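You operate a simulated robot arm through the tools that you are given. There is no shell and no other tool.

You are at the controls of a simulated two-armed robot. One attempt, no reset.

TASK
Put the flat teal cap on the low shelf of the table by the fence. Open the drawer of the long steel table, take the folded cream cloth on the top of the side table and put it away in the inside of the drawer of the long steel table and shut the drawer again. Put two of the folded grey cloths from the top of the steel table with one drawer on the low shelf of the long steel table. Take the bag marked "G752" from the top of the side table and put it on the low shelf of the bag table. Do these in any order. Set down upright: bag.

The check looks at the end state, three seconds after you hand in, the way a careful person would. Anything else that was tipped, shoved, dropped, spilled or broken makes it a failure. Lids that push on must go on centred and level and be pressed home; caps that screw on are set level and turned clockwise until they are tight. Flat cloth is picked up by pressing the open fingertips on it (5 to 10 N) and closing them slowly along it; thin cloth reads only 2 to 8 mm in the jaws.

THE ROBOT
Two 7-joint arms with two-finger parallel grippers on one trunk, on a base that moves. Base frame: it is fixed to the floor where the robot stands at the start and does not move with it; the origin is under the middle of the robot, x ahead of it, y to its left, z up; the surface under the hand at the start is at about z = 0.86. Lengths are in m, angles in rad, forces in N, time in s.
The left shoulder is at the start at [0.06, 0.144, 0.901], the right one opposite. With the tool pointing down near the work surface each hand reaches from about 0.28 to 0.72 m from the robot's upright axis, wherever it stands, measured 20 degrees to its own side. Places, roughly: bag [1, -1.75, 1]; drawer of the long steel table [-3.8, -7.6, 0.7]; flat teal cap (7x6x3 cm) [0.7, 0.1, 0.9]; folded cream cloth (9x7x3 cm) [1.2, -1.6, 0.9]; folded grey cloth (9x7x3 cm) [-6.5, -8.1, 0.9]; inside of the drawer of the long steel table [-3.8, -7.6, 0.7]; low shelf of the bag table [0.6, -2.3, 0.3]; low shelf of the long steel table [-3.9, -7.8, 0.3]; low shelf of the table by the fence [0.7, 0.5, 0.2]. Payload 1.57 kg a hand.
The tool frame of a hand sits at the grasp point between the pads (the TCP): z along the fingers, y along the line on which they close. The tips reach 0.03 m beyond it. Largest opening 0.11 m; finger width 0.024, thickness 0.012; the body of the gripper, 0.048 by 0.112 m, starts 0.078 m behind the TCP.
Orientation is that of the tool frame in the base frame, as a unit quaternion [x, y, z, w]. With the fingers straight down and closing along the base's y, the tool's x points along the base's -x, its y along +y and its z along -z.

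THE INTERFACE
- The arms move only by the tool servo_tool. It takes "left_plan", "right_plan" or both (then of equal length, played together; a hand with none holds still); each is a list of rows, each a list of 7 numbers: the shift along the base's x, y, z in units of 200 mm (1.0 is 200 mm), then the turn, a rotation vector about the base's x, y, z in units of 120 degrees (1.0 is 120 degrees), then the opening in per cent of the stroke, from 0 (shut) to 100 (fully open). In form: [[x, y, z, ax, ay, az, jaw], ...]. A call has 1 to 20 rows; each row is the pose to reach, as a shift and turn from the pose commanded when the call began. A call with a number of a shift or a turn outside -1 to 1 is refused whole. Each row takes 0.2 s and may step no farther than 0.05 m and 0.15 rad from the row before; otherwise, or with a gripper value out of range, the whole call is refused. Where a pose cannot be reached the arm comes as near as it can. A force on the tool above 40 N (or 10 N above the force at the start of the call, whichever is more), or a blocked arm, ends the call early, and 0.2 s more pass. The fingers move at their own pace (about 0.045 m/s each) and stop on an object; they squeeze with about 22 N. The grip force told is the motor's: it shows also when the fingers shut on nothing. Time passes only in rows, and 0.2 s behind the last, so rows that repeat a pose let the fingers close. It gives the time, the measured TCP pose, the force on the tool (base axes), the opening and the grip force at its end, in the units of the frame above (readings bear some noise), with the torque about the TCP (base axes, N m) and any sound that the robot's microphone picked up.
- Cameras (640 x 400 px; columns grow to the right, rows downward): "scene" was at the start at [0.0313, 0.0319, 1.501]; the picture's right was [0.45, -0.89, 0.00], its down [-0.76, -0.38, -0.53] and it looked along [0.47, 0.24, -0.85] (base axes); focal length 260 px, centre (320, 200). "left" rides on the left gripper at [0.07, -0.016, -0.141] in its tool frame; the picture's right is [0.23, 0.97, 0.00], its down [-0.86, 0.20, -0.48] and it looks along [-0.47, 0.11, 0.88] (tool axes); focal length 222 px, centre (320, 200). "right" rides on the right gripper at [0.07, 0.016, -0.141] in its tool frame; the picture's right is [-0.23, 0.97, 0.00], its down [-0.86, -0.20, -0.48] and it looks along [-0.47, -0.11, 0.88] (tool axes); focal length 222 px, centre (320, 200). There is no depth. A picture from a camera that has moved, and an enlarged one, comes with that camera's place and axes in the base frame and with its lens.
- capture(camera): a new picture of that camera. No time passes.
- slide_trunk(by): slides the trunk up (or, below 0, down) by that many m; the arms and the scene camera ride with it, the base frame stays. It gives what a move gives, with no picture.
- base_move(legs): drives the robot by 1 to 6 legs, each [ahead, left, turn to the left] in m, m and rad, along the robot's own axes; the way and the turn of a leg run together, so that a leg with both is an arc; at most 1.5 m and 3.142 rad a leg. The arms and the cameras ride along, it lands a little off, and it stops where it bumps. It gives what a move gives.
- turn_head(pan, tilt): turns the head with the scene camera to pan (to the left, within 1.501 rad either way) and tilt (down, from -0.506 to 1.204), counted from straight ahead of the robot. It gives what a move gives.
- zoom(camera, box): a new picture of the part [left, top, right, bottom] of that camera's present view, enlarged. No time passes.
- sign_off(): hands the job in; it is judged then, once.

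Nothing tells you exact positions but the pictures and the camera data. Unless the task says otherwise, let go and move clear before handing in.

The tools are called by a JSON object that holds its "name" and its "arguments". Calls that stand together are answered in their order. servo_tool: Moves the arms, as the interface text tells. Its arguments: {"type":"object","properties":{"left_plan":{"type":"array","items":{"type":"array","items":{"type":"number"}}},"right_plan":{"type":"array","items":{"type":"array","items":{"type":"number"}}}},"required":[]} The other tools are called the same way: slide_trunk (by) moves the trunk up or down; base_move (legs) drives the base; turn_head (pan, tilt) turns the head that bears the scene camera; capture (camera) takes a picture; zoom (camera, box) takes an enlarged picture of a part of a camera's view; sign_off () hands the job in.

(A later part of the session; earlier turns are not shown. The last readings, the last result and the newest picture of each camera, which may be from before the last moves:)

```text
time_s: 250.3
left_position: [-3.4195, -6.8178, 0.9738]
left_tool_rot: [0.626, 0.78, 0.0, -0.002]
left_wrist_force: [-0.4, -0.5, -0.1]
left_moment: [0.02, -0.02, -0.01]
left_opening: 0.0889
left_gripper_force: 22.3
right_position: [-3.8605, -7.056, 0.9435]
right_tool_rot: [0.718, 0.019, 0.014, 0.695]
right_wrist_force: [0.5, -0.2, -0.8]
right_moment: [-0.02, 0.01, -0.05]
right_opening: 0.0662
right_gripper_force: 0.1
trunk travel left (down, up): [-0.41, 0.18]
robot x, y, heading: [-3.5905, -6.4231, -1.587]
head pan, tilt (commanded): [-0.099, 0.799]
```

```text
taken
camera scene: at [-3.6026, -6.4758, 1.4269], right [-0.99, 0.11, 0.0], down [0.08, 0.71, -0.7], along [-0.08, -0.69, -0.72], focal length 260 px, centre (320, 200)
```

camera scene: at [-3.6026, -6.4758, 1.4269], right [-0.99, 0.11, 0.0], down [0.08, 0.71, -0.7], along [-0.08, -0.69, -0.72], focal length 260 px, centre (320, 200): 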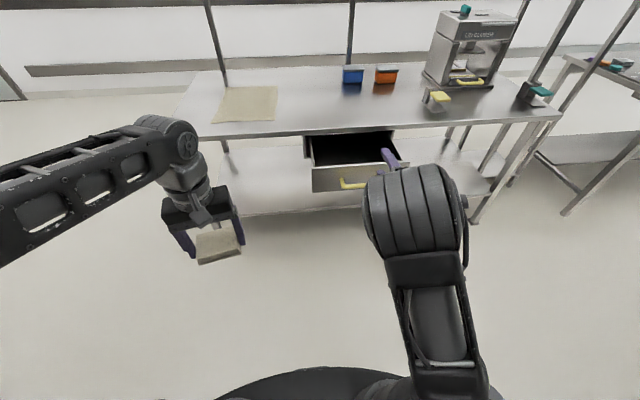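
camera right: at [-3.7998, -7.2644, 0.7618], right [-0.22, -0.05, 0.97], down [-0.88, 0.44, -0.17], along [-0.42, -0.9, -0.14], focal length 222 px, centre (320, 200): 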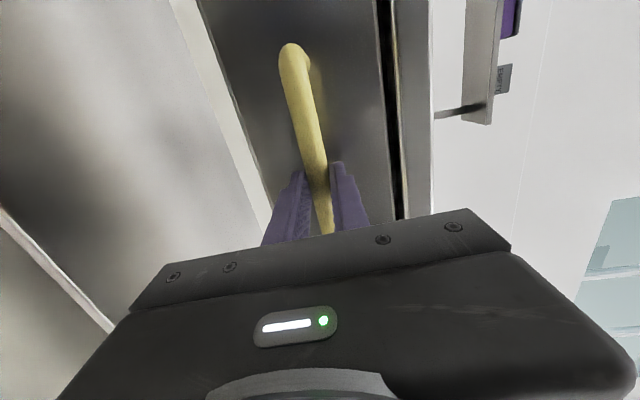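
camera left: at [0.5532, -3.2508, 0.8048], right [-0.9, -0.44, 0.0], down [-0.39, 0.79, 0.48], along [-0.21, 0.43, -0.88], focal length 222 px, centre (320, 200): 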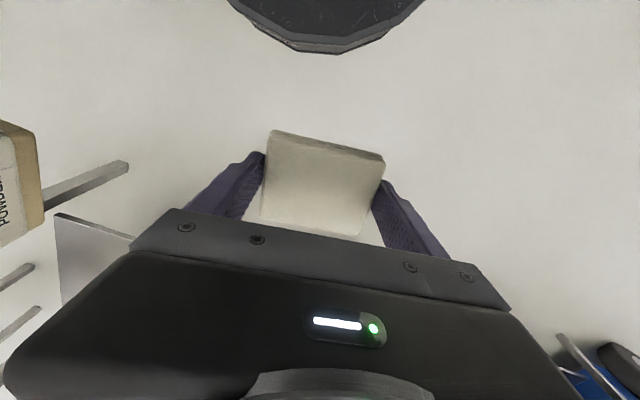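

Now I'll turn the right hand back to fingers-down and tuck it in.

{"name": "servo_tool", "arguments": {"right_plan": [[0, 0, 0.05, 0.037, 0.0379, 0.0373, 60], [0, 0, 0.1, 0.074, 0.0757, 0.0747, 60], [0, 0, 0.15, 0.111, 0.1136, 0.112, 60], [0, 0, 0.2, 0.148, 0.1515, 0.1493, 60], [0, 0, 0.25, 0.185, 0.1893, 0.1867, 60], [0, 0.05, 0.3, 0.222, 0.2272, 0.224, 60], [0, 0.12, 0.35, 0.259, 0.2651, 0.2613, 60], [0, 0.2, 0.4, 0.296, 0.3029, 0.2987, 60], [0, 0.28, 0.45, 0.333, 0.3408, 0.336, 60], [0, 0.36, 0.5, 0.37, 0.3787, 0.3733, 60], [0.02, 0.45, 0.5, 0.407, 0.4165, 0.4107, 60], [0.03, 0.55, 0.5, 0.444, 0.4544, 0.448, 60], [0.04, 0.65, 0.5, 0.481, 0.4923, 0.4853, 60], [0.05, 0.75, 0.5, 0.518, 0.5301, 0.5227, 60], [0.05, 0.85, 0.5, 0.555, 0.568, 0.56, 60]]}}

{"name": "capture", "arguments": {"camera": "scene"}}

{"name": "zoom", "arguments": {"camera": "scene", "box": [260, 100, 460, 225]}}

```text
time_s: 253.5
left_position: [-3.4235, -6.8171, 0.9743]
left_tool_rot: [0.626, 0.78, 0.0, 0.0]
left_wrist_force: [0.0, -0.6, 0.0]
left_moment: [-0.02, -0.04, 0.02]
left_opening: 0.089
left_gripper_force: 22.2
right_position: [-3.849, -6.9025, 1.0167]
right_tool_rot: [0.722, 0.691, -0.004, 0.032]
right_wrist_force: [-0.5, 0.0, 0.6]
right_moment: [-0.07, -0.12, 0.02]
right_opening: 0.0662
right_gripper_force: 0.1
right hand out of reach, approached as far as the arm can: row 14, 15
trunk travel left (down, up): [-0.41, 0.18]
robot x, y, heading: [-3.5957, -6.4237, -1.582]
head pan, tilt (commanded): [-0.099, 0.799]
```

```text
taken
camera scene: at [-3.6064, -6.4751, 1.4269], right [-0.99, 0.11, 0.0], down [0.08, 0.71, -0.7], along [-0.08, -0.69, -0.72], focal length 260 px, centre (320, 200)
```

scene: 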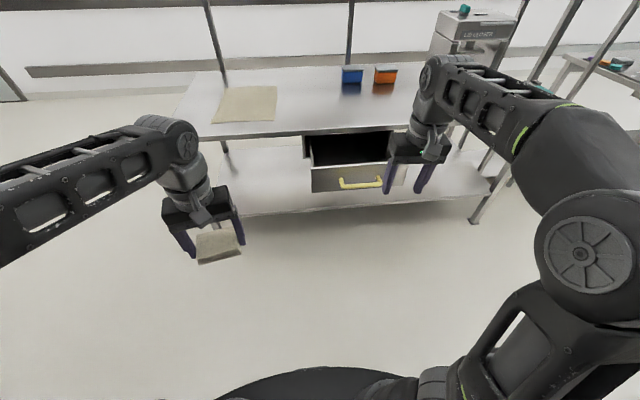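

```text
3.20 times, centred on (360, 162) of scene
camera zoom: at [-3.6064, -6.4751, 1.4269], right [-0.99, 0.11, 0.0], down [0.08, 0.71, -0.7], along [-0.08, -0.69, -0.72], focal length 833 px, centre (192, 320)
```

zoom: 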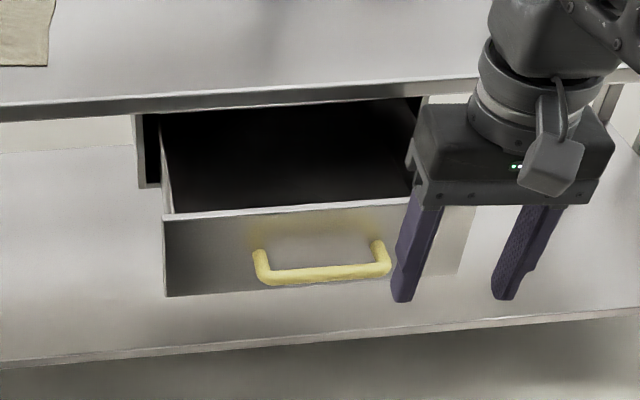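

Right hand tucked. Drawer face is at y ≈ -7.245, opening back to the table edge at y ≈ -7.43. I'll reposition the base so the left hand is in front of the drawer.

{"name": "base_move", "arguments": {"legs": [[0.3, -0.355, 0.01]]}}

{"name": "turn_head", "arguments": {"pan": 0.2, "tilt": 0.95}}

{"name": "capture", "arguments": {"camera": "scene"}}

{"name": "capture", "arguments": {"camera": "left"}}

```text
time_s: 256.2
left_position: [-3.7633, -7.106, 0.9733]
left_tool_rot: [0.617, 0.787, 0.0, -0.002]
left_wrist_force: [-1.2, -0.3, 0.0]
left_moment: [0.02, 0.02, -0.01]
left_opening: 0.0889
left_gripper_force: 22.1
right_position: [-4.1866, -7.2022, 1.0157]
right_tool_rot: [0.713, 0.7, -0.003, 0.033]
right_wrist_force: [0.5, 0.1, 0.4]
right_moment: [0.04, 0.0, 0.03]
right_opening: 0.0657
right_gripper_force: 0.1
trunk travel left (down, up): [-0.41, 0.18]
robot x, y, heading: [-3.9459, -6.7194, -1.563]
head pan, tilt (commanded): [-0.099, 0.799]
```

```text
time_s: 257.0
left_position: [-3.7624, -7.1062, 0.9736]
left_tool_rot: [0.616, 0.787, 0.0, -0.002]
left_wrist_force: [0.4, 0.3, -0.1]
left_moment: [0.02, 0.02, 0.01]
left_opening: 0.089
left_gripper_force: 22.3
right_position: [-4.1858, -7.2018, 1.0167]
right_tool_rot: [0.713, 0.7, -0.004, 0.032]
right_wrist_force: [0.0, -0.5, 0.1]
right_moment: [0.03, 0.0, -0.03]
right_opening: 0.0659
right_gripper_force: 0.1
trunk travel left (down, up): [-0.41, 0.18]
robot x, y, heading: [-3.9442, -6.7181, -1.566]
head pan, tilt (commanded): [0.201, 0.949]
```

```text
taken
camera scene: at [-3.9305, -6.759, 1.4154], right [-0.98, -0.21, 0.0], down [-0.17, 0.8, -0.58], along [0.12, -0.57, -0.81], focal length 260 px, centre (320, 200)
```

scene: 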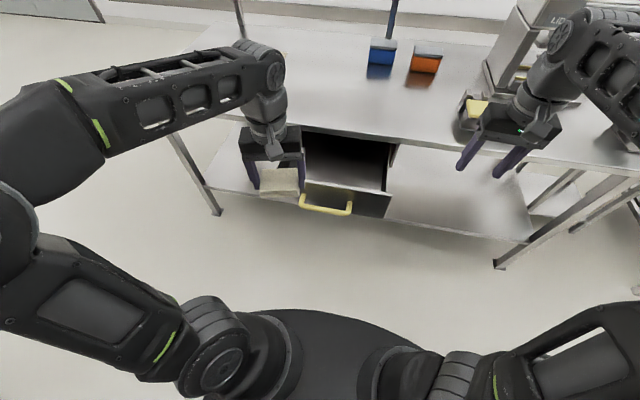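

```text
taken
camera left: at [-3.7939, -7.043, 1.1148], right [0.89, 0.45, 0.0], down [0.4, -0.78, 0.48], along [0.21, -0.42, -0.88], focal length 222 px, centre (320, 200)
```

left: 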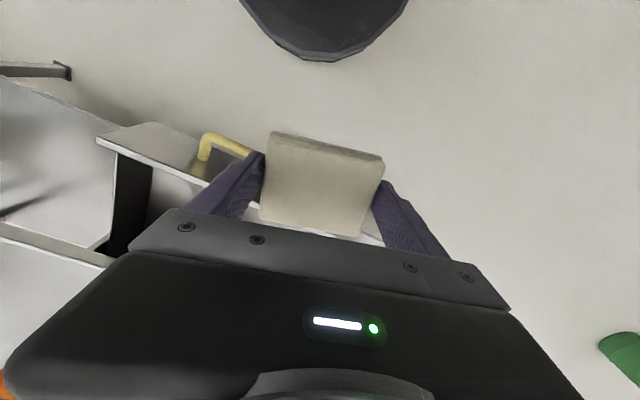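

The left hand is just in front of the drawer. I'll move it over the opening while squaring its yaw, then check clearances.

{"name": "servo_tool", "arguments": {"left_plan": [[-0.06, -0.15, 0.05, 0, 0, -0.03, 50], [-0.13, -0.32, 0.05, 0, 0, -0.06, 50], [-0.2, -0.5, 0.05, 0, 0, -0.09, 50], [-0.27, -0.68, 0.05, 0, 0, -0.115, 50], [-0.33, -0.85, 0.05, 0, 0, -0.115, 50], [-0.34, -0.98, 0.05, 0, 0, -0.115, 50]]}}

{"name": "capture", "arguments": {"camera": "left"}}

{"name": "capture", "arguments": {"camera": "scene"}}

```text
time_s: 258.4
left_position: [-3.8145, -7.2322, 0.9836]
left_tool_rot: [0.703, 0.712, -0.001, -0.001]
left_wrist_force: [0.3, -0.2, -0.3]
left_moment: [0.0, 0.02, -0.01]
left_opening: 0.0888
left_gripper_force: 21.8
left hand out of reach, approached as far as the arm can: row 4, 5, 6
right_position: [-4.1857, -7.2018, 1.0161]
right_tool_rot: [0.713, 0.701, -0.004, 0.032]
right_wrist_force: [-0.2, 0.4, 0.2]
right_moment: [0.0, -0.02, -0.01]
right_opening: 0.0658
right_gripper_force: 0.1
trunk travel left (down, up): [-0.41, 0.18]
robot x, y, heading: [-3.9451, -6.7199, -1.557]
head pan, tilt (commanded): [0.201, 0.949]
```

```text
taken
camera left: at [-3.8294, -7.1629, 1.1247], right [0.97, 0.24, 0.0], down [0.21, -0.85, 0.48], along [0.11, -0.46, -0.88], focal length 222 px, centre (320, 200)
```

left: 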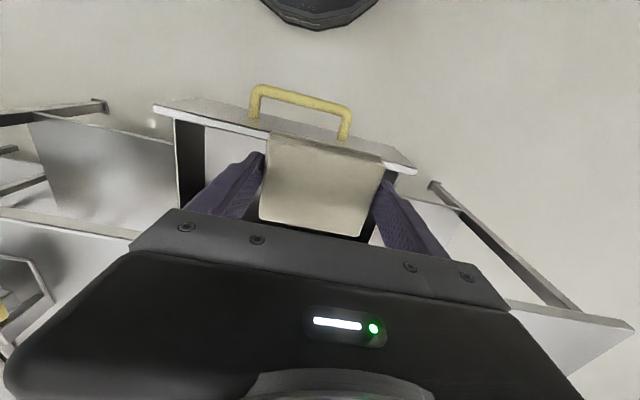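

```text
taken
camera scene: at [-3.9302, -6.7589, 1.4154], right [-0.98, -0.21, 0.0], down [-0.17, 0.8, -0.58], along [0.12, -0.57, -0.81], focal length 260 px, centre (320, 200)
```

scene: 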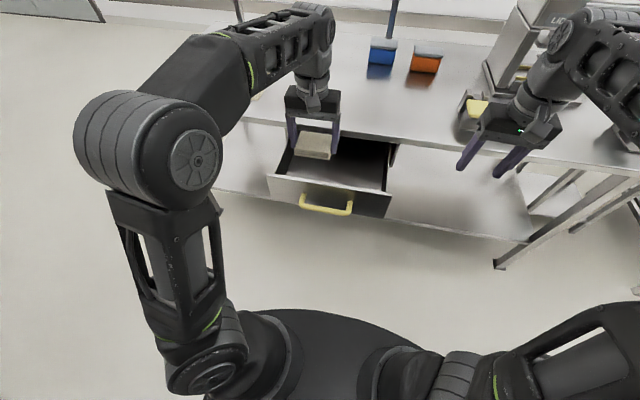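

{"name": "servo_tool", "arguments": {"left_plan": [[0, -0.1, 0, 0, 0, 0, 50], [0, -0.2, 0, 0, 0, 0, 50], [0, -0.3, 0, 0, 0, 0, 50], [0, -0.4, 0, 0, 0, 0, 50], [0, -0.5, 0, 0, 0, 0, 50]]}}

{"name": "capture", "arguments": {"camera": "left"}}

{"name": "capture", "arguments": {"camera": "scene"}}

```text
time_s: 259.6
left_position: [-3.8141, -7.2326, 0.9843]
left_tool_rot: [0.702, 0.712, -0.001, -0.001]
left_wrist_force: [-1.0, 0.9, 0.6]
left_moment: [-0.01, -0.02, -0.01]
left_opening: 0.0888
left_gripper_force: 21.8
left hand out of reach, approached as far as the arm can: row 1, 2, 3, 4, 5
right_position: [-4.1867, -7.2019, 1.015]
right_tool_rot: [0.713, 0.7, -0.005, 0.033]
right_wrist_force: [-0.3, -0.1, -0.2]
right_moment: [-0.05, -0.02, 0.0]
right_opening: 0.0659
right_gripper_force: 0.1
trunk travel left (down, up): [-0.41, 0.18]
robot x, y, heading: [-3.9465, -6.72, -1.564]
head pan, tilt (commanded): [0.201, 0.949]
```

```text
taken
camera left: at [-3.8294, -7.163, 1.1246], right [0.97, 0.24, 0.0], down [0.21, -0.85, 0.48], along [0.11, -0.46, -0.88], focal length 222 px, centre (320, 200)
```

left: 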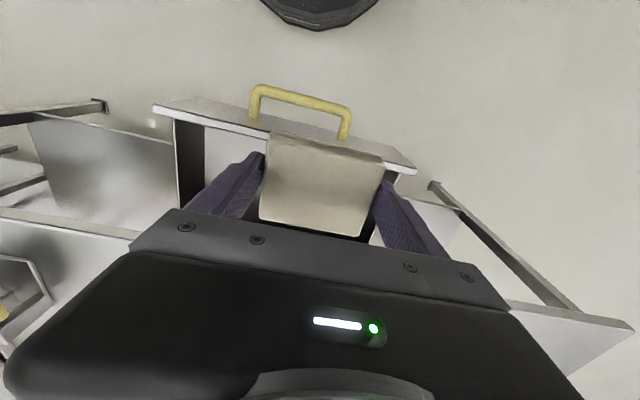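

```text
taken
camera scene: at [-3.9305, -6.759, 1.4154], right [-0.98, -0.21, 0.0], down [-0.17, 0.8, -0.58], along [0.12, -0.57, -0.81], focal length 260 px, centre (320, 200)
```

scene: 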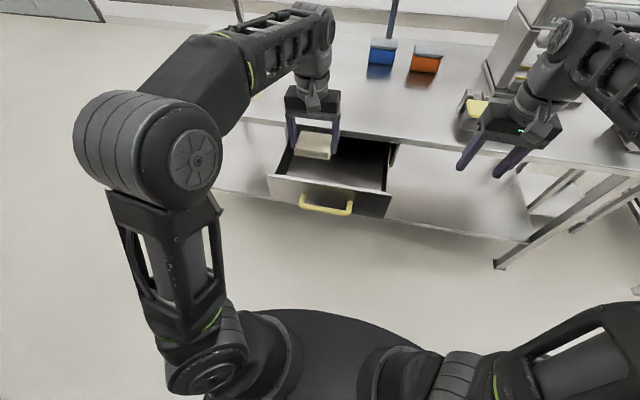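

The left arm is at a joint limit going forward, so I'll use the base for the last 10 cm, then the trunk for lowering.

{"name": "base_move", "arguments": {"legs": [[0.1, 0, 0]]}}

{"name": "capture", "arguments": {"camera": "left"}}

{"name": "capture", "arguments": {"camera": "scene"}}

```text
time_s: 260.8
left_position: [-3.814, -7.3326, 0.9834]
left_tool_rot: [0.703, 0.712, 0.0, -0.002]
left_wrist_force: [0.0, -0.7, -0.5]
left_moment: [0.0, 0.01, 0.0]
left_opening: 0.0888
left_gripper_force: 22.0
right_position: [-4.1851, -7.3016, 1.0159]
right_tool_rot: [0.713, 0.701, -0.004, 0.032]
right_wrist_force: [-0.1, 0.7, 0.6]
right_moment: [0.02, 0.01, 0.02]
right_opening: 0.0658
right_gripper_force: 0.0
trunk travel left (down, up): [-0.41, 0.18]
robot x, y, heading: [-3.9443, -6.8146, -1.561]
head pan, tilt (commanded): [0.201, 0.949]
```

```text
taken
camera left: at [-3.8288, -7.2632, 1.124], right [0.97, 0.24, 0.0], down [0.21, -0.85, 0.48], along [0.11, -0.46, -0.88], focal length 222 px, centre (320, 200)
```

left: 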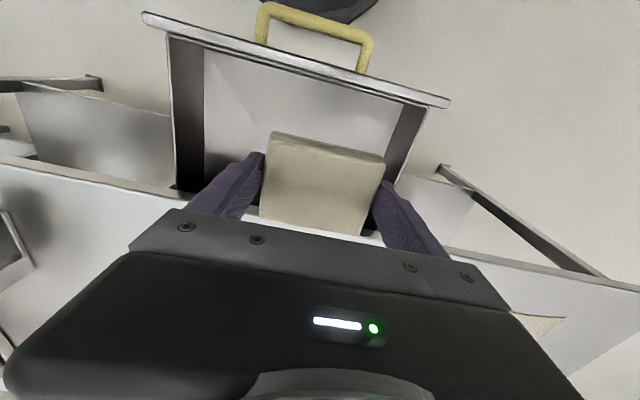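

```text
taken
camera scene: at [-3.9296, -6.8595, 1.4153], right [-0.98, -0.21, 0.0], down [-0.17, 0.8, -0.58], along [0.12, -0.57, -0.81], focal length 260 px, centre (320, 200)
```

scene: 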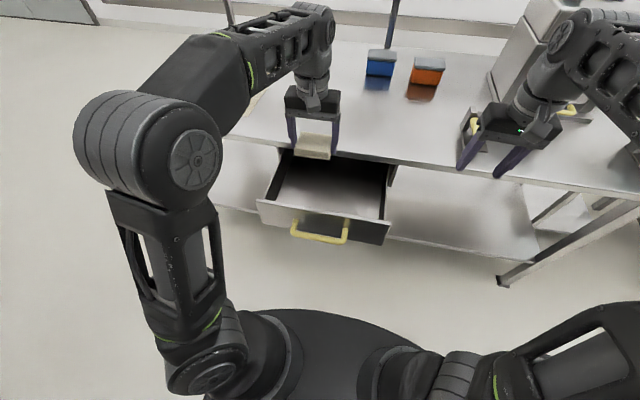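

The cloth hovers over the open drawer, well clear of the table edge (y ≈ -7.433) and drawer walls. Lowering by the trunk.

{"name": "slide_trunk", "arguments": {"by": -0.17}}

{"name": "capture", "arguments": {"camera": "left"}}

{"name": "capture", "arguments": {"camera": "scene"}}

```text
time_s: 262.7
left_position: [-3.814, -7.3314, 0.814]
left_tool_rot: [0.703, 0.711, -0.001, -0.001]
left_wrist_force: [0.5, 0.8, -0.1]
left_moment: [0.0, 0.01, -0.01]
left_opening: 0.089
left_gripper_force: 22.3
right_position: [-4.1844, -7.3001, 0.8469]
right_tool_rot: [0.713, 0.7, -0.005, 0.032]
right_wrist_force: [0.1, -0.1, -0.3]
right_moment: [0.02, 0.0, 0.0]
right_opening: 0.0659
right_gripper_force: 0.0
trunk travel left (down, up): [-0.24, 0.35]
robot x, y, heading: [-3.9404, -6.8164, -1.565]
head pan, tilt (commanded): [0.201, 0.949]
```

```text
taken
camera left: at [-3.8288, -7.2619, 0.9547], right [0.97, 0.24, 0.0], down [0.21, -0.85, 0.48], along [0.11, -0.46, -0.88], focal length 222 px, centre (320, 200)
```

left: 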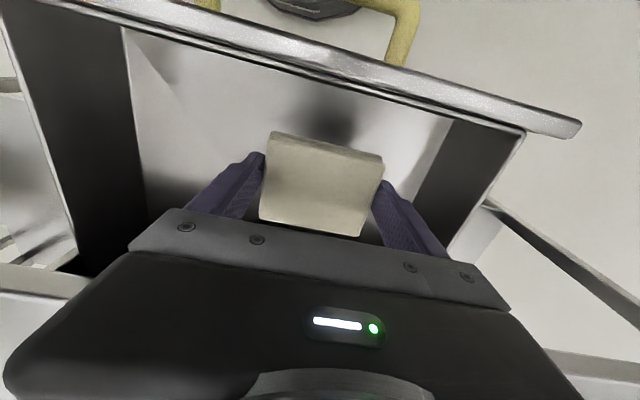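

```text
taken
camera scene: at [-3.9296, -6.8579, 1.2454], right [-0.98, -0.21, 0.0], down [-0.17, 0.8, -0.58], along [0.12, -0.57, -0.81], focal length 260 px, centre (320, 200)
```

scene: 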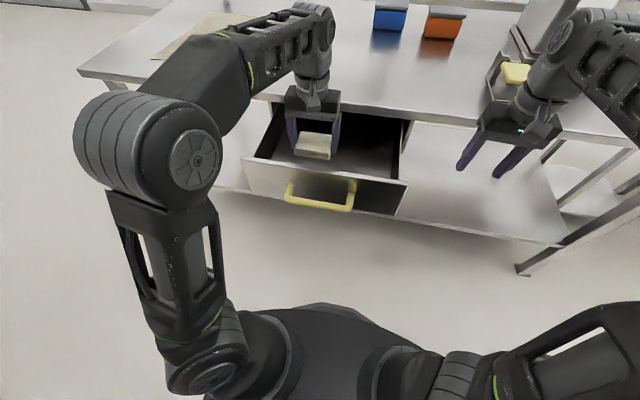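

{"name": "slide_trunk", "arguments": {"by": -0.045}}

{"name": "zoom", "arguments": {"camera": "left", "box": [180, 50, 480, 250]}}

```text
time_s: 263.6
left_position: [-3.8134, -7.3311, 0.7684]
left_tool_rot: [0.703, 0.712, 0.0, -0.002]
left_wrist_force: [0.0, 0.0, -0.8]
left_moment: [-0.01, 0.01, -0.01]
left_opening: 0.0889
left_gripper_force: 21.8
right_position: [-4.1853, -7.3004, 0.801]
right_tool_rot: [0.713, 0.7, -0.004, 0.032]
right_wrist_force: [0.4, -0.1, -0.2]
right_moment: [0.0, 0.0, -0.02]
right_opening: 0.066
right_gripper_force: 0.1
trunk travel left (down, up): [-0.195, 0.395]
robot x, y, heading: [-3.9409, -6.8167, -1.565]
head pan, tilt (commanded): [0.201, 0.949]
```

```text
2.00 times, centred on (330, 150) of left
camera zoom: at [-3.8288, -7.2619, 0.9096], right [0.97, 0.24, 0.0], down [0.21, -0.85, 0.48], along [0.11, -0.46, -0.88], focal length 444 px, centre (300, 300)
```

zoom: 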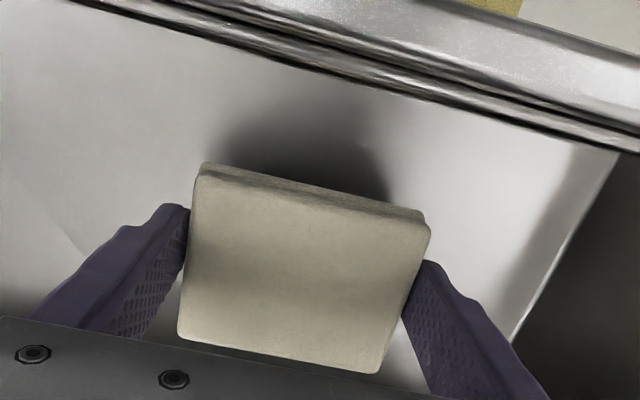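

{"name": "slide_trunk", "arguments": {"by": -0.015}}

{"name": "zoom", "arguments": {"camera": "left", "box": [180, 50, 480, 250]}}

```text
time_s: 264.2
left_position: [-3.8137, -7.3311, 0.7547]
left_tool_rot: [0.703, 0.712, 0.0, -0.002]
left_wrist_force: [-0.4, -0.5, -0.1]
left_moment: [0.0, 0.0, 0.01]
left_opening: 0.089
left_gripper_force: 21.7
right_position: [-4.1852, -7.2998, 0.7864]
right_tool_rot: [0.713, 0.701, -0.004, 0.032]
right_wrist_force: [-0.3, 0.4, 0.3]
right_moment: [0.0, -0.01, 0.0]
right_opening: 0.0659
right_gripper_force: 0.1
trunk travel left (down, up): [-0.18, 0.41]
robot x, y, heading: [-3.9453, -6.8172, -1.564]
head pan, tilt (commanded): [0.201, 0.949]
```

```text
2.00 times, centred on (330, 150) of left
camera zoom: at [-3.8288, -7.2619, 0.8946], right [0.97, 0.24, 0.0], down [0.21, -0.85, 0.48], along [0.11, -0.46, -0.88], focal length 444 px, centre (300, 300)
```

zoom: 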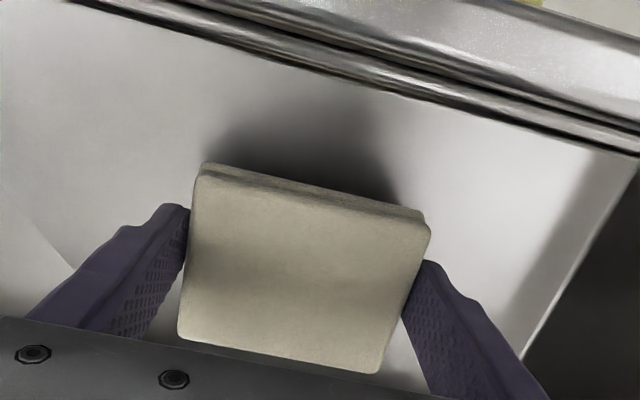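

{"name": "slide_trunk", "arguments": {"by": -0.012}}

{"name": "zoom", "arguments": {"camera": "left", "box": [180, 50, 480, 250]}}

```text
time_s: 264.8
left_position: [-3.8126, -7.3307, 0.7415]
left_tool_rot: [0.703, 0.712, 0.0, -0.001]
left_wrist_force: [-0.2, 0.4, -0.7]
left_moment: [0.0, -0.02, -0.01]
left_opening: 0.089
left_gripper_force: 22.4
right_position: [-4.1851, -7.3003, 0.7739]
right_tool_rot: [0.713, 0.7, -0.005, 0.032]
right_wrist_force: [0.2, -0.1, 0.4]
right_moment: [-0.02, 0.01, 0.0]
right_opening: 0.066
right_gripper_force: 0.1
trunk travel left (down, up): [-0.168, 0.422]
robot x, y, heading: [-3.9404, -6.8182, -1.561]
head pan, tilt (commanded): [0.201, 0.949]
```

```text
2.00 times, centred on (330, 150) of left
camera zoom: at [-3.8288, -7.2619, 0.8826], right [0.97, 0.24, 0.0], down [0.21, -0.85, 0.48], along [0.11, -0.46, -0.88], focal length 444 px, centre (300, 300)
```

zoom: 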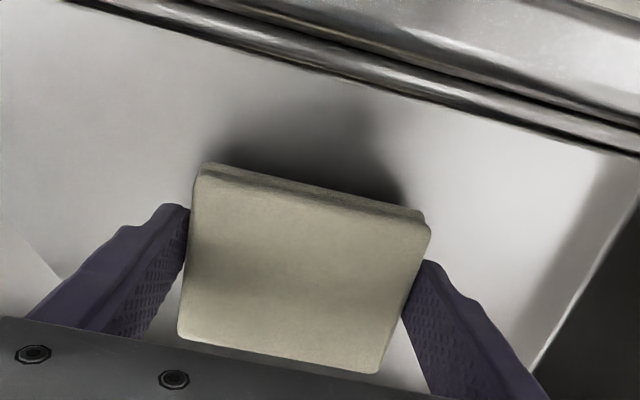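

{"name": "slide_trunk", "arguments": {"by": -0.01}}

{"name": "zoom", "arguments": {"camera": "left", "box": [180, 50, 480, 250]}}

```text
time_s: 265.4
left_position: [-3.8137, -7.331, 0.7325]
left_tool_rot: [0.703, 0.711, 0.0, -0.001]
left_wrist_force: [-0.3, -0.1, -0.1]
left_moment: [0.01, 0.0, 0.0]
left_opening: 0.0888
left_gripper_force: 22.1
right_position: [-4.185, -7.2998, 0.7647]
right_tool_rot: [0.713, 0.7, -0.004, 0.032]
right_wrist_force: [0.4, 0.3, 0.2]
right_moment: [-0.03, -0.02, 0.0]
right_opening: 0.0661
right_gripper_force: 0.0
trunk travel left (down, up): [-0.158, 0.432]
robot x, y, heading: [-3.9462, -6.8165, -1.566]
head pan, tilt (commanded): [0.201, 0.949]
```

```text
2.00 times, centred on (330, 150) of left
camera zoom: at [-3.8289, -7.2619, 0.8726], right [0.97, 0.24, 0.0], down [0.21, -0.85, 0.48], along [0.11, -0.46, -0.88], focal length 444 px, centre (300, 300)
```

zoom: 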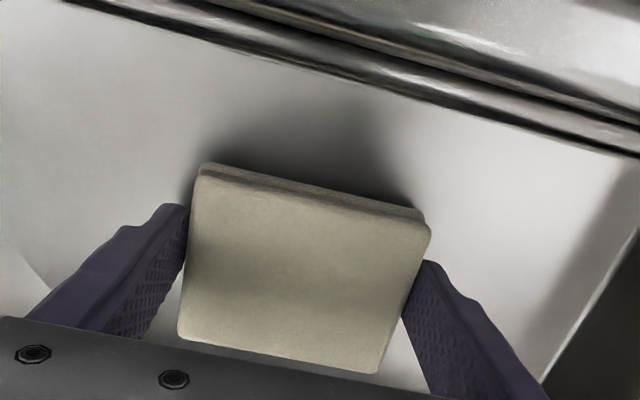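

{"name": "slide_trunk", "arguments": {"by": -0.008}}

{"name": "zoom", "arguments": {"camera": "left", "box": [180, 50, 480, 250]}}

```text
time_s: 265.9
left_position: [-3.8131, -7.3302, 0.7249]
left_tool_rot: [0.703, 0.711, 0.0, 0.0]
left_wrist_force: [0.3, -1.7, 8.0]
left_moment: [-0.08, -0.36, -0.05]
left_opening: 0.089
left_gripper_force: 21.8
right_position: [-4.1849, -7.2995, 0.7568]
right_tool_rot: [0.713, 0.7, -0.004, 0.033]
right_wrist_force: [1.0, -1.3, -0.1]
right_moment: [0.0, 0.02, 0.0]
right_opening: 0.066
right_gripper_force: 0.0
trunk travel left (down, up): [-0.15, 0.44]
robot x, y, heading: [-3.9452, -6.8191, -1.565]
head pan, tilt (commanded): [0.201, 0.949]
```

```text
2.00 times, centred on (330, 150) of left
camera zoom: at [-3.8288, -7.2618, 0.8655], right [0.97, 0.24, 0.0], down [0.21, -0.85, 0.48], along [0.11, -0.47, -0.88], focal length 444 px, centre (300, 300)
```

zoom: 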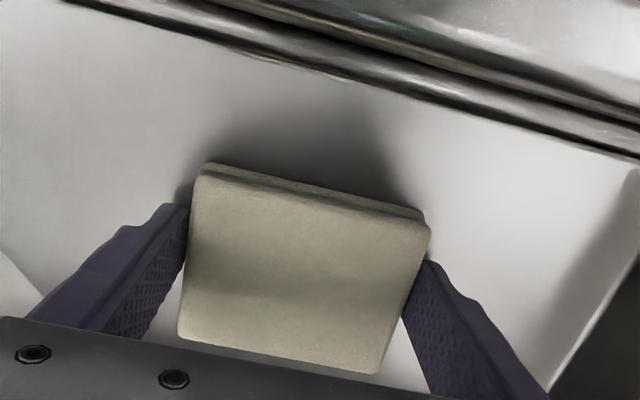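

Contact with the drawer floor (8 N). Opening the jaws and then rising by the trunk.

{"name": "servo_tool", "arguments": {"left_plan": [[0, 0, 0, 0, 0, 0, 90], [0, 0, 0, 0, 0, 0, 100], [0, 0, 0, 0, 0, 0, 100], [0, 0, 0, 0, 0, 0, 100]]}}

{"name": "slide_trunk", "arguments": {"by": 0.2}}

{"name": "capture", "arguments": {"camera": "left"}}

{"name": "capture", "arguments": {"camera": "scene"}}

```text
time_s: 266.9
left_position: [-3.8136, -7.331, 0.7237]
left_tool_rot: [0.703, 0.711, 0.0, -0.001]
left_wrist_force: [0.8, 0.4, 0.4]
left_moment: [0.0, -0.01, 0.0]
left_opening: 0.11
left_gripper_force: 0.1
right_position: [-4.1857, -7.3001, 0.7569]
right_tool_rot: [0.713, 0.7, -0.004, 0.033]
right_wrist_force: [0.7, -0.3, 0.9]
right_moment: [0.0, 0.02, 0.0]
right_opening: 0.0658
right_gripper_force: 0.1
trunk travel left (down, up): [-0.15, 0.44]
robot x, y, heading: [-3.9472, -6.8155, -1.567]
head pan, tilt (commanded): [0.201, 0.949]
```

```text
time_s: 269.1
left_position: [-3.8125, -7.3307, 0.9227]
left_tool_rot: [0.702, 0.712, 0.0, -0.002]
left_wrist_force: [-0.5, 0.3, -0.2]
left_moment: [-0.03, -0.02, 0.02]
left_opening: 0.11
left_gripper_force: 0.2
right_position: [-4.1856, -7.3012, 0.9572]
right_tool_rot: [0.713, 0.701, -0.004, 0.032]
right_wrist_force: [-0.2, 0.0, 0.7]
right_moment: [-0.02, 0.01, 0.02]
right_opening: 0.0659
right_gripper_force: 0.1
trunk travel left (down, up): [-0.35, 0.24]
robot x, y, heading: [-3.9427, -6.8178, -1.564]
head pan, tilt (commanded): [0.201, 0.949]
```

```text
taken
camera left: at [-3.8289, -7.2621, 1.0645], right [0.97, 0.24, 0.0], down [0.21, -0.85, 0.48], along [0.11, -0.46, -0.88], focal length 222 px, centre (320, 200)
```

left: 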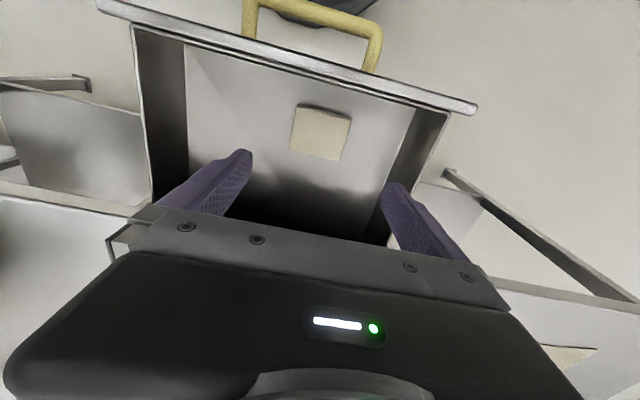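

```text
taken
camera scene: at [-3.9296, -6.8581, 1.3553], right [-0.98, -0.21, 0.0], down [-0.17, 0.8, -0.58], along [0.12, -0.57, -0.81], focal length 260 px, centre (320, 200)
```

scene: 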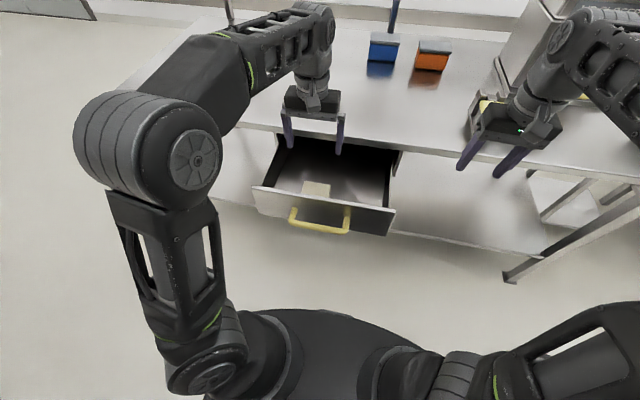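

The cloth lies in the drawer. I'll back off so the left hand is in front of the handle, to push the drawer shut with closed fingertips on the bar.

{"name": "base_move", "arguments": {"legs": [[-0.24, -0.03, 0]]}}

{"name": "servo_tool", "arguments": {"left_plan": [[0, 0, 0, -0.05, 0, 0, 60], [0, 0, 0, -0.1, 0, 0, 30], [0, 0, 0, -0.15, 0, 0, 0], [0, 0, 0, -0.2, 0, 0, 0], [0, 0, 0, -0.25, 0, 0, 0], [0, 0, 0, -0.3, 0, 0, 0]]}}

{"name": "capture", "arguments": {"camera": "scene"}}

{"name": "capture", "arguments": {"camera": "left"}}

```text
time_s: 270.9
left_position: [-3.8449, -7.0877, 0.9234]
left_tool_rot: [0.702, 0.712, -0.001, 0.0]
left_wrist_force: [-0.1, 1.0, 0.0]
left_moment: [0.01, 0.0, 0.03]
left_opening: 0.11
left_gripper_force: 0.1
right_position: [-4.2175, -7.0583, 0.9559]
right_tool_rot: [0.713, 0.7, -0.005, 0.033]
right_wrist_force: [0.5, -0.2, 0.7]
right_moment: [-0.04, 0.0, 0.02]
right_opening: 0.066
right_gripper_force: 0.1
trunk travel left (down, up): [-0.35, 0.24]
robot x, y, heading: [-3.9763, -6.5742, -1.56]
head pan, tilt (commanded): [0.201, 0.949]
```

```text
time_s: 272.3
left_position: [-3.8458, -7.0883, 0.9243]
left_tool_rot: [0.668, 0.676, -0.221, 0.217]
left_wrist_force: [0.6, 0.5, 0.2]
left_moment: [0.03, -0.01, -0.01]
left_opening: 0.0
left_gripper_force: 5.8
right_position: [-4.2181, -7.0585, 0.9561]
right_tool_rot: [0.713, 0.7, -0.003, 0.032]
right_wrist_force: [-0.3, 0.2, -0.2]
right_moment: [0.0, -0.01, 0.02]
right_opening: 0.066
right_gripper_force: 0.1
trunk travel left (down, up): [-0.35, 0.24]
robot x, y, heading: [-3.9762, -6.5754, -1.558]
head pan, tilt (commanded): [0.201, 0.949]
```

```text
taken
camera scene: at [-3.9618, -6.6155, 1.3554], right [-0.98, -0.21, 0.0], down [-0.17, 0.8, -0.58], along [0.12, -0.57, -0.81], focal length 260 px, centre (320, 200)
```

scene: 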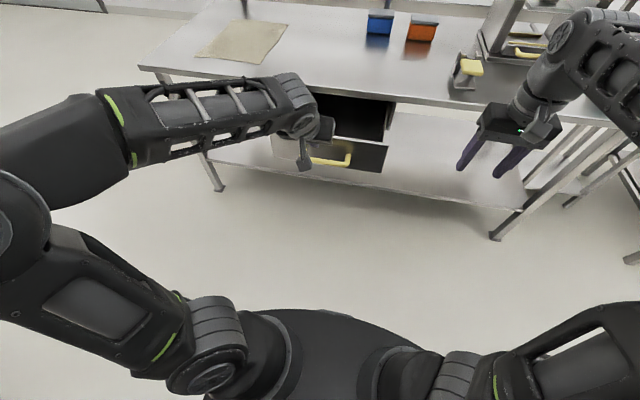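

```text
taken
camera left: at [-3.8607, -6.9491, 0.9969], right [0.97, 0.19, -0.14], down [0.21, -0.41, 0.89], along [0.11, -0.89, -0.44], focal length 222 px, centre (320, 200)
```

left: 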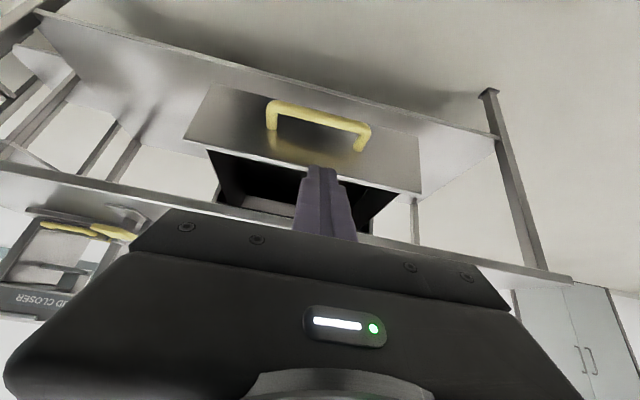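

Left fingertips are closed and pitched. I'll raise the right hand for clearance and lower the trunk so the tips are level with the bar.

{"name": "servo_tool", "arguments": {"right_plan": [[0, 0.05, 0.2, 0, 0, 0, 60], [0, 0.1, 0.4, 0, 0, 0, 60], [0, 0.15, 0.6, 0, 0, 0, 60], [0, 0.2, 0.75, 0, 0, 0, 60]]}}

{"name": "slide_trunk", "arguments": {"by": -0.17}}

{"name": "capture", "arguments": {"camera": "left"}}

{"name": "capture", "arguments": {"camera": "scene"}}

```text
time_s: 273.3
left_position: [-3.8448, -7.0882, 0.9238]
left_tool_rot: [0.669, 0.677, -0.22, 0.216]
left_wrist_force: [-0.1, 0.5, -0.8]
left_moment: [0.0, -0.02, -0.01]
left_opening: 0.0001
left_gripper_force: 21.1
right_position: [-4.2174, -7.0575, 0.9574]
right_tool_rot: [0.713, 0.7, -0.004, 0.032]
right_wrist_force: [-0.2, -0.3, 0.8]
right_moment: [-0.01, 0.03, -0.02]
right_opening: 0.0659
right_gripper_force: 0.0
right hand out of reach, approached as far as the arm can: row 1, 2, 3, 4
trunk travel left (down, up): [-0.35, 0.24]
robot x, y, heading: [-3.9723, -6.5778, -1.563]
head pan, tilt (commanded): [0.201, 0.949]
```

```text
time_s: 275.2
left_position: [-3.8447, -7.0881, 0.7553]
left_tool_rot: [0.668, 0.677, -0.219, 0.216]
left_wrist_force: [0.2, 0.2, 0.9]
left_moment: [-0.01, -0.01, -0.02]
left_opening: 0.0001
left_gripper_force: 21.3
right_position: [-4.2181, -7.058, 0.7863]
right_tool_rot: [0.713, 0.701, -0.005, 0.031]
right_wrist_force: [-0.6, 0.7, 1.1]
right_moment: [0.02, 0.01, 0.0]
right_opening: 0.0659
right_gripper_force: 0.0
trunk travel left (down, up): [-0.18, 0.41]
robot x, y, heading: [-3.9729, -6.5753, -1.553]
head pan, tilt (commanded): [0.201, 0.949]
```

```text
taken
camera left: at [-3.8607, -6.9492, 0.827], right [0.97, 0.19, -0.14], down [0.21, -0.41, 0.89], along [0.11, -0.89, -0.44], focal length 222 px, centre (320, 200)
```

left: 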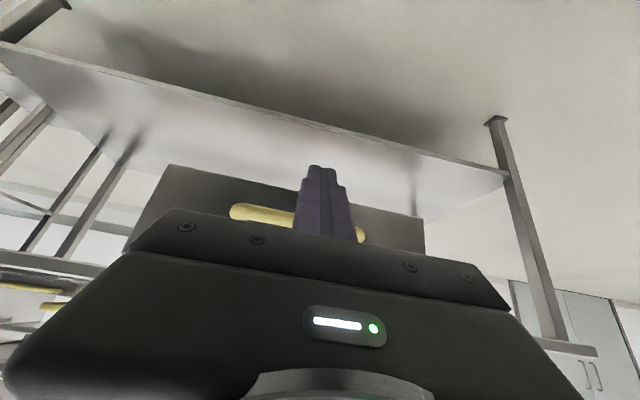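

```text
taken
camera scene: at [-3.9619, -6.6155, 1.1854], right [-0.98, -0.21, 0.0], down [-0.17, 0.8, -0.58], along [0.12, -0.57, -0.81], focal length 260 px, centre (320, 200)
```

scene: 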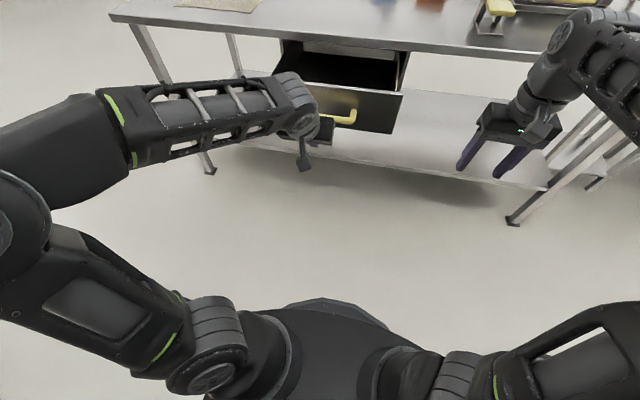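

The fingertips are level with the bar. Driving forward to push the drawer shut, in steps.

{"name": "base_move", "arguments": {"legs": [[0.12, 0, 0]]}}

{"name": "capture", "arguments": {"camera": "scene"}}

{"name": "base_move", "arguments": {"legs": [[0.12, 0, 0]]}}

{"name": "capture", "arguments": {"camera": "scene"}}

```text
time_s: 276.5
left_position: [-3.8444, -7.2057, 0.7544]
left_tool_rot: [0.669, 0.677, -0.22, 0.216]
left_wrist_force: [0.1, 0.0, 0.1]
left_moment: [0.03, 0.0, 0.01]
left_opening: 0.0
left_gripper_force: 21.0
right_position: [-4.2159, -7.1742, 0.7857]
right_tool_rot: [0.713, 0.7, -0.005, 0.032]
right_wrist_force: [0.8, 0.6, 0.4]
right_moment: [-0.01, -0.03, -0.01]
right_opening: 0.066
right_gripper_force: 0.0
trunk travel left (down, up): [-0.18, 0.41]
robot x, y, heading: [-3.975, -6.6889, -1.565]
head pan, tilt (commanded): [0.201, 0.949]
```

```text
taken
camera scene: at [-3.9609, -6.7329, 1.1854], right [-0.98, -0.21, 0.0], down [-0.17, 0.8, -0.58], along [0.12, -0.57, -0.81], focal length 260 px, centre (320, 200)
```

scene: 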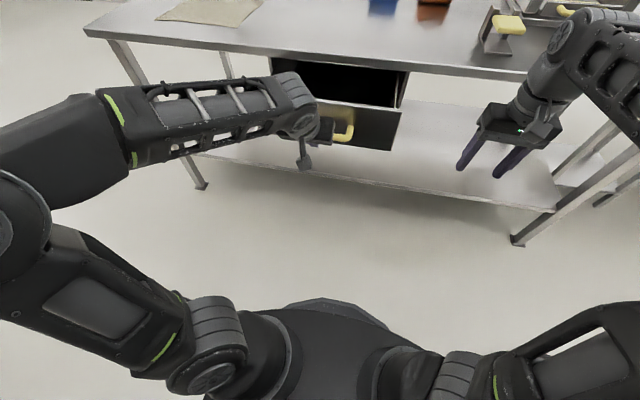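

```text
time_s: 277.7
left_position: [-3.8408, -7.3268, 0.7534]
left_tool_rot: [0.667, 0.678, -0.219, 0.216]
left_wrist_force: [0.6, 0.9, -0.4]
left_moment: [0.01, 0.02, 0.0]
left_opening: 0.0
left_gripper_force: 21.1
right_position: [-4.2135, -7.2955, 0.7858]
right_tool_rot: [0.711, 0.702, -0.004, 0.032]
right_wrist_force: [-0.6, 0.0, 0.6]
right_moment: [-0.01, 0.0, 0.0]
right_opening: 0.0658
right_gripper_force: 0.1
trunk travel left (down, up): [-0.18, 0.41]
robot x, y, heading: [-3.973, -6.8148, -1.559]
head pan, tilt (commanded): [0.201, 0.949]
```

```text
taken
camera scene: at [-3.9595, -6.8532, 1.1854], right [-0.98, -0.21, 0.0], down [-0.17, 0.79, -0.58], along [0.12, -0.57, -0.81], focal length 260 px, centre (320, 200)
```

scene: 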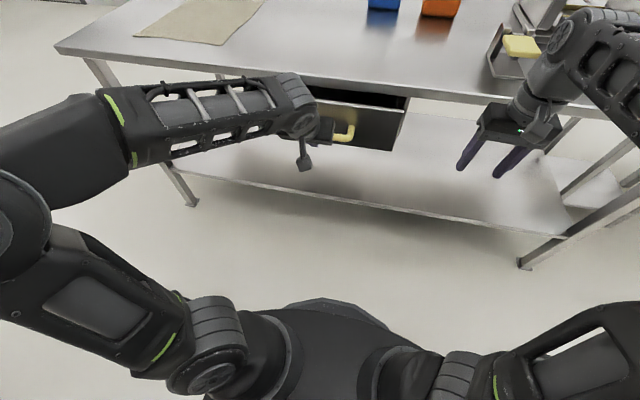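

The drawer is closing smoothly. A few more cm.

{"name": "base_move", "arguments": {"legs": [[0.045, 0, 0]]}}

{"name": "capture", "arguments": {"camera": "scene"}}

{"name": "capture", "arguments": {"camera": "left"}}

```text
time_s: 278.6
left_position: [-3.8408, -7.3702, 0.7542]
left_tool_rot: [0.668, 0.677, -0.22, 0.217]
left_wrist_force: [0.6, -0.4, -1.0]
left_moment: [0.02, 0.03, -0.01]
left_opening: 0.0003
left_gripper_force: 21.1
right_position: [-4.2137, -7.3408, 0.7861]
right_tool_rot: [0.712, 0.702, -0.004, 0.032]
right_wrist_force: [0.4, 0.3, 0.9]
right_moment: [-0.03, -0.06, 0.02]
right_opening: 0.0658
right_gripper_force: 0.1
trunk travel left (down, up): [-0.18, 0.41]
robot x, y, heading: [-3.972, -6.8583, -1.559]
head pan, tilt (commanded): [0.201, 0.949]
```

```text
taken
camera scene: at [-3.959, -6.8978, 1.1854], right [-0.98, -0.21, 0.0], down [-0.17, 0.79, -0.58], along [0.12, -0.57, -0.81], focal length 260 px, centre (320, 200)
```

scene: 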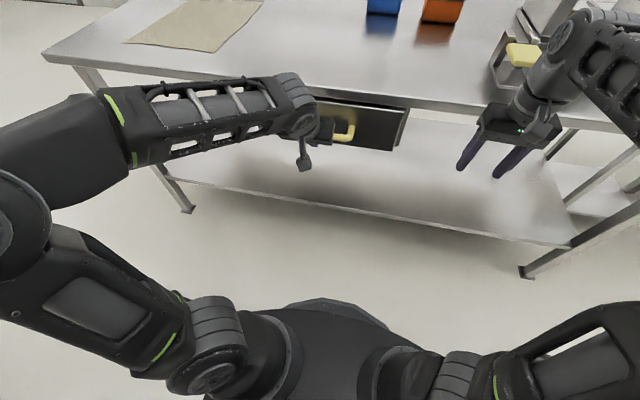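

```text
taken
camera left: at [-3.8571, -7.2313, 0.8268], right [0.97, 0.2, -0.14], down [0.21, -0.41, 0.89], along [0.12, -0.89, -0.44], focal length 222 px, centre (320, 200)
```

left: 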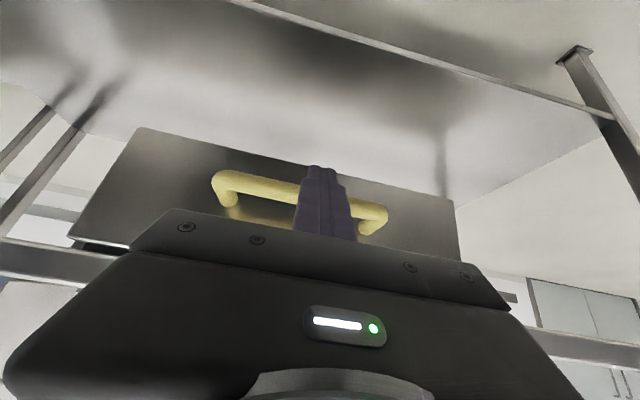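

{"name": "base_move", "arguments": {"legs": [[0.02, 0, 0]]}}

{"name": "base_move", "arguments": {"legs": [[0.015, 0, 0]]}}

{"name": "capture", "arguments": {"camera": "scene"}}

{"name": "capture", "arguments": {"camera": "left"}}

```text
time_s: 279.4
left_position: [-3.8407, -7.3906, 0.7536]
left_tool_rot: [0.668, 0.678, -0.22, 0.217]
left_wrist_force: [-1.1, 0.2, 0.9]
left_moment: [0.0, 0.04, -0.01]
left_opening: 0.0
left_gripper_force: 21.0
right_position: [-4.2134, -7.3608, 0.7857]
right_tool_rot: [0.712, 0.701, -0.005, 0.032]
right_wrist_force: [-0.8, 0.6, 0.9]
right_moment: [-0.01, 0.02, 0.0]
right_opening: 0.0664
right_gripper_force: 0.0
trunk travel left (down, up): [-0.18, 0.41]
robot x, y, heading: [-3.9753, -6.875, -1.558]
head pan, tilt (commanded): [0.201, 0.949]
```

```text
time_s: 280.3
left_position: [-3.8411, -7.3972, 0.7466]
left_tool_rot: [0.67, 0.68, -0.21, 0.211]
left_wrist_force: [-0.8, -0.8, 0.2]
left_moment: [-0.02, 0.04, -0.03]
left_opening: 0.0001
left_gripper_force: 20.7
right_position: [-4.2132, -7.3748, 0.7863]
right_tool_rot: [0.712, 0.702, -0.003, 0.032]
right_wrist_force: [0.2, 0.6, 0.0]
right_moment: [-0.01, 0.01, 0.0]
right_opening: 0.0662
right_gripper_force: 0.0
trunk travel left (down, up): [-0.18, 0.41]
robot x, y, heading: [-3.9751, -6.8909, -1.554]
head pan, tilt (commanded): [0.201, 0.949]
stopped in leg 1: the force on the tool passed its limit at 60 N (the readings are from after the stop); the commanded pose is now the measured one
```

```text
taken
camera scene: at [-3.9586, -6.9322, 1.1854], right [-0.98, -0.21, 0.0], down [-0.17, 0.79, -0.58], along [0.12, -0.57, -0.81], focal length 260 px, centre (320, 200)
```

scene: 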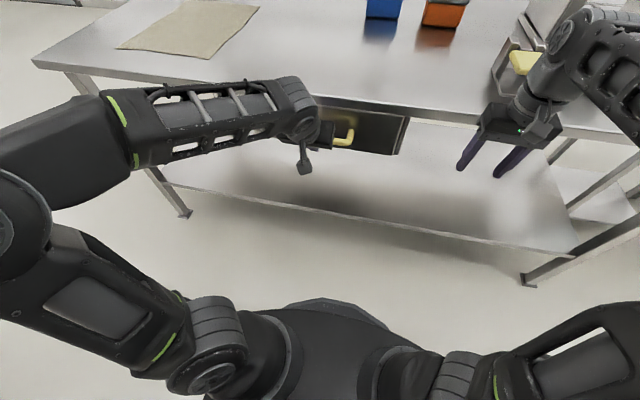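

```text
taken
camera left: at [-3.8577, -7.261, 0.8226], right [0.97, 0.2, -0.13], down [0.21, -0.43, 0.88], along [0.12, -0.88, -0.46], focal length 222 px, centre (320, 200)
```

left: 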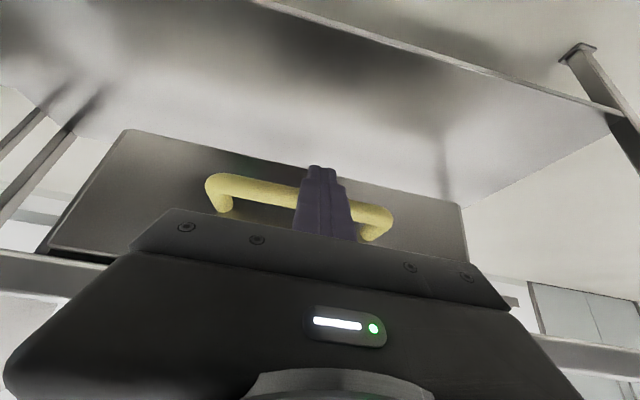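

Resistance exceeded the limit, so the drawer should be home. I'll back off and inspect the closure.

{"name": "base_move", "arguments": {"legs": [[-0.3, 0, 0]]}}

{"name": "slide_trunk", "arguments": {"by": 0.2}}

{"name": "turn_head", "arguments": {"pan": 0.1, "tilt": 0.75}}

{"name": "capture", "arguments": {"camera": "scene"}}

{"name": "capture", "arguments": {"camera": "right"}}

```text
time_s: 282.4
left_position: [-3.8448, -7.0959, 0.7459]
left_tool_rot: [0.67, 0.68, -0.21, 0.211]
left_wrist_force: [0.3, 0.5, -0.6]
left_moment: [-0.02, -0.01, 0.01]
left_opening: 0.0
left_gripper_force: 21.5
right_position: [-4.2156, -7.0736, 0.7857]
right_tool_rot: [0.712, 0.701, -0.004, 0.033]
right_wrist_force: [-0.5, 0.7, -0.3]
right_moment: [0.01, -0.02, 0.0]
right_opening: 0.0661
right_gripper_force: 0.1
trunk travel left (down, up): [-0.18, 0.41]
robot x, y, heading: [-3.9799, -6.591, -1.557]
head pan, tilt (commanded): [0.201, 0.949]
```

```text
time_s: 284.6
left_position: [-3.8456, -7.0955, 0.9462]
left_tool_rot: [0.67, 0.68, -0.21, 0.211]
left_wrist_force: [0.4, 0.0, 0.0]
left_moment: [0.02, 0.01, -0.02]
left_opening: 0.0
left_gripper_force: 21.4
right_position: [-4.2166, -7.0733, 0.9865]
right_tool_rot: [0.712, 0.701, -0.005, 0.032]
right_wrist_force: [-0.5, -0.8, -0.1]
right_moment: [-0.01, 0.0, -0.01]
right_opening: 0.0658
right_gripper_force: 0.0
trunk travel left (down, up): [-0.38, 0.21]
robot x, y, heading: [-3.9751, -6.5908, -1.557]
head pan, tilt (commanded): [0.201, 0.949]
```

```text
time_s: 285.3
left_position: [-3.8451, -7.0957, 0.9459]
left_tool_rot: [0.67, 0.68, -0.21, 0.21]
left_wrist_force: [0.3, 0.6, 0.3]
left_moment: [0.0, 0.04, -0.03]
left_opening: 0.0
left_gripper_force: 21.3
right_position: [-4.2172, -7.0729, 0.9863]
right_tool_rot: [0.712, 0.701, -0.005, 0.033]
right_wrist_force: [-0.3, 0.2, 0.1]
right_moment: [0.0, 0.01, -0.01]
right_opening: 0.0659
right_gripper_force: 0.0
trunk travel left (down, up): [-0.38, 0.21]
robot x, y, heading: [-3.9753, -6.5886, -1.557]
head pan, tilt (commanded): [0.099, 0.75]
```

```text
taken
camera scene: at [-3.9686, -6.6407, 1.4009], right [-0.99, -0.11, 0.0], down [-0.08, 0.68, -0.73], along [0.08, -0.73, -0.68], focal length 260 px, centre (320, 200)
```

scene: 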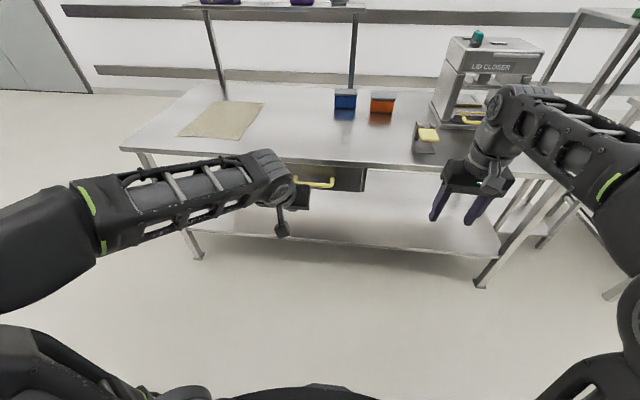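

```text
taken
camera right: at [-4.2065, -6.9955, 1.124], right [0.97, -0.24, 0.05], down [-0.23, -0.83, 0.51], along [-0.08, -0.51, -0.86], focal length 222 px, centre (320, 200)
```

right: 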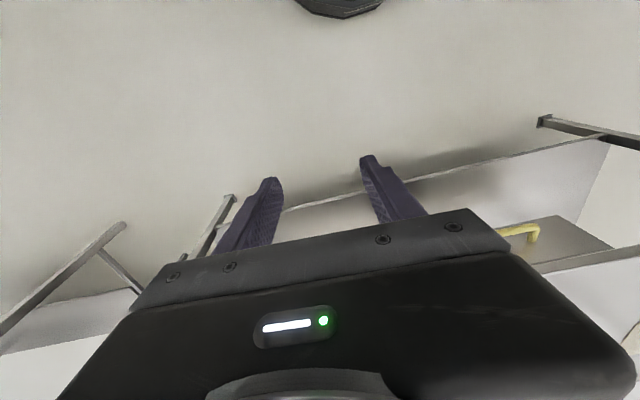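

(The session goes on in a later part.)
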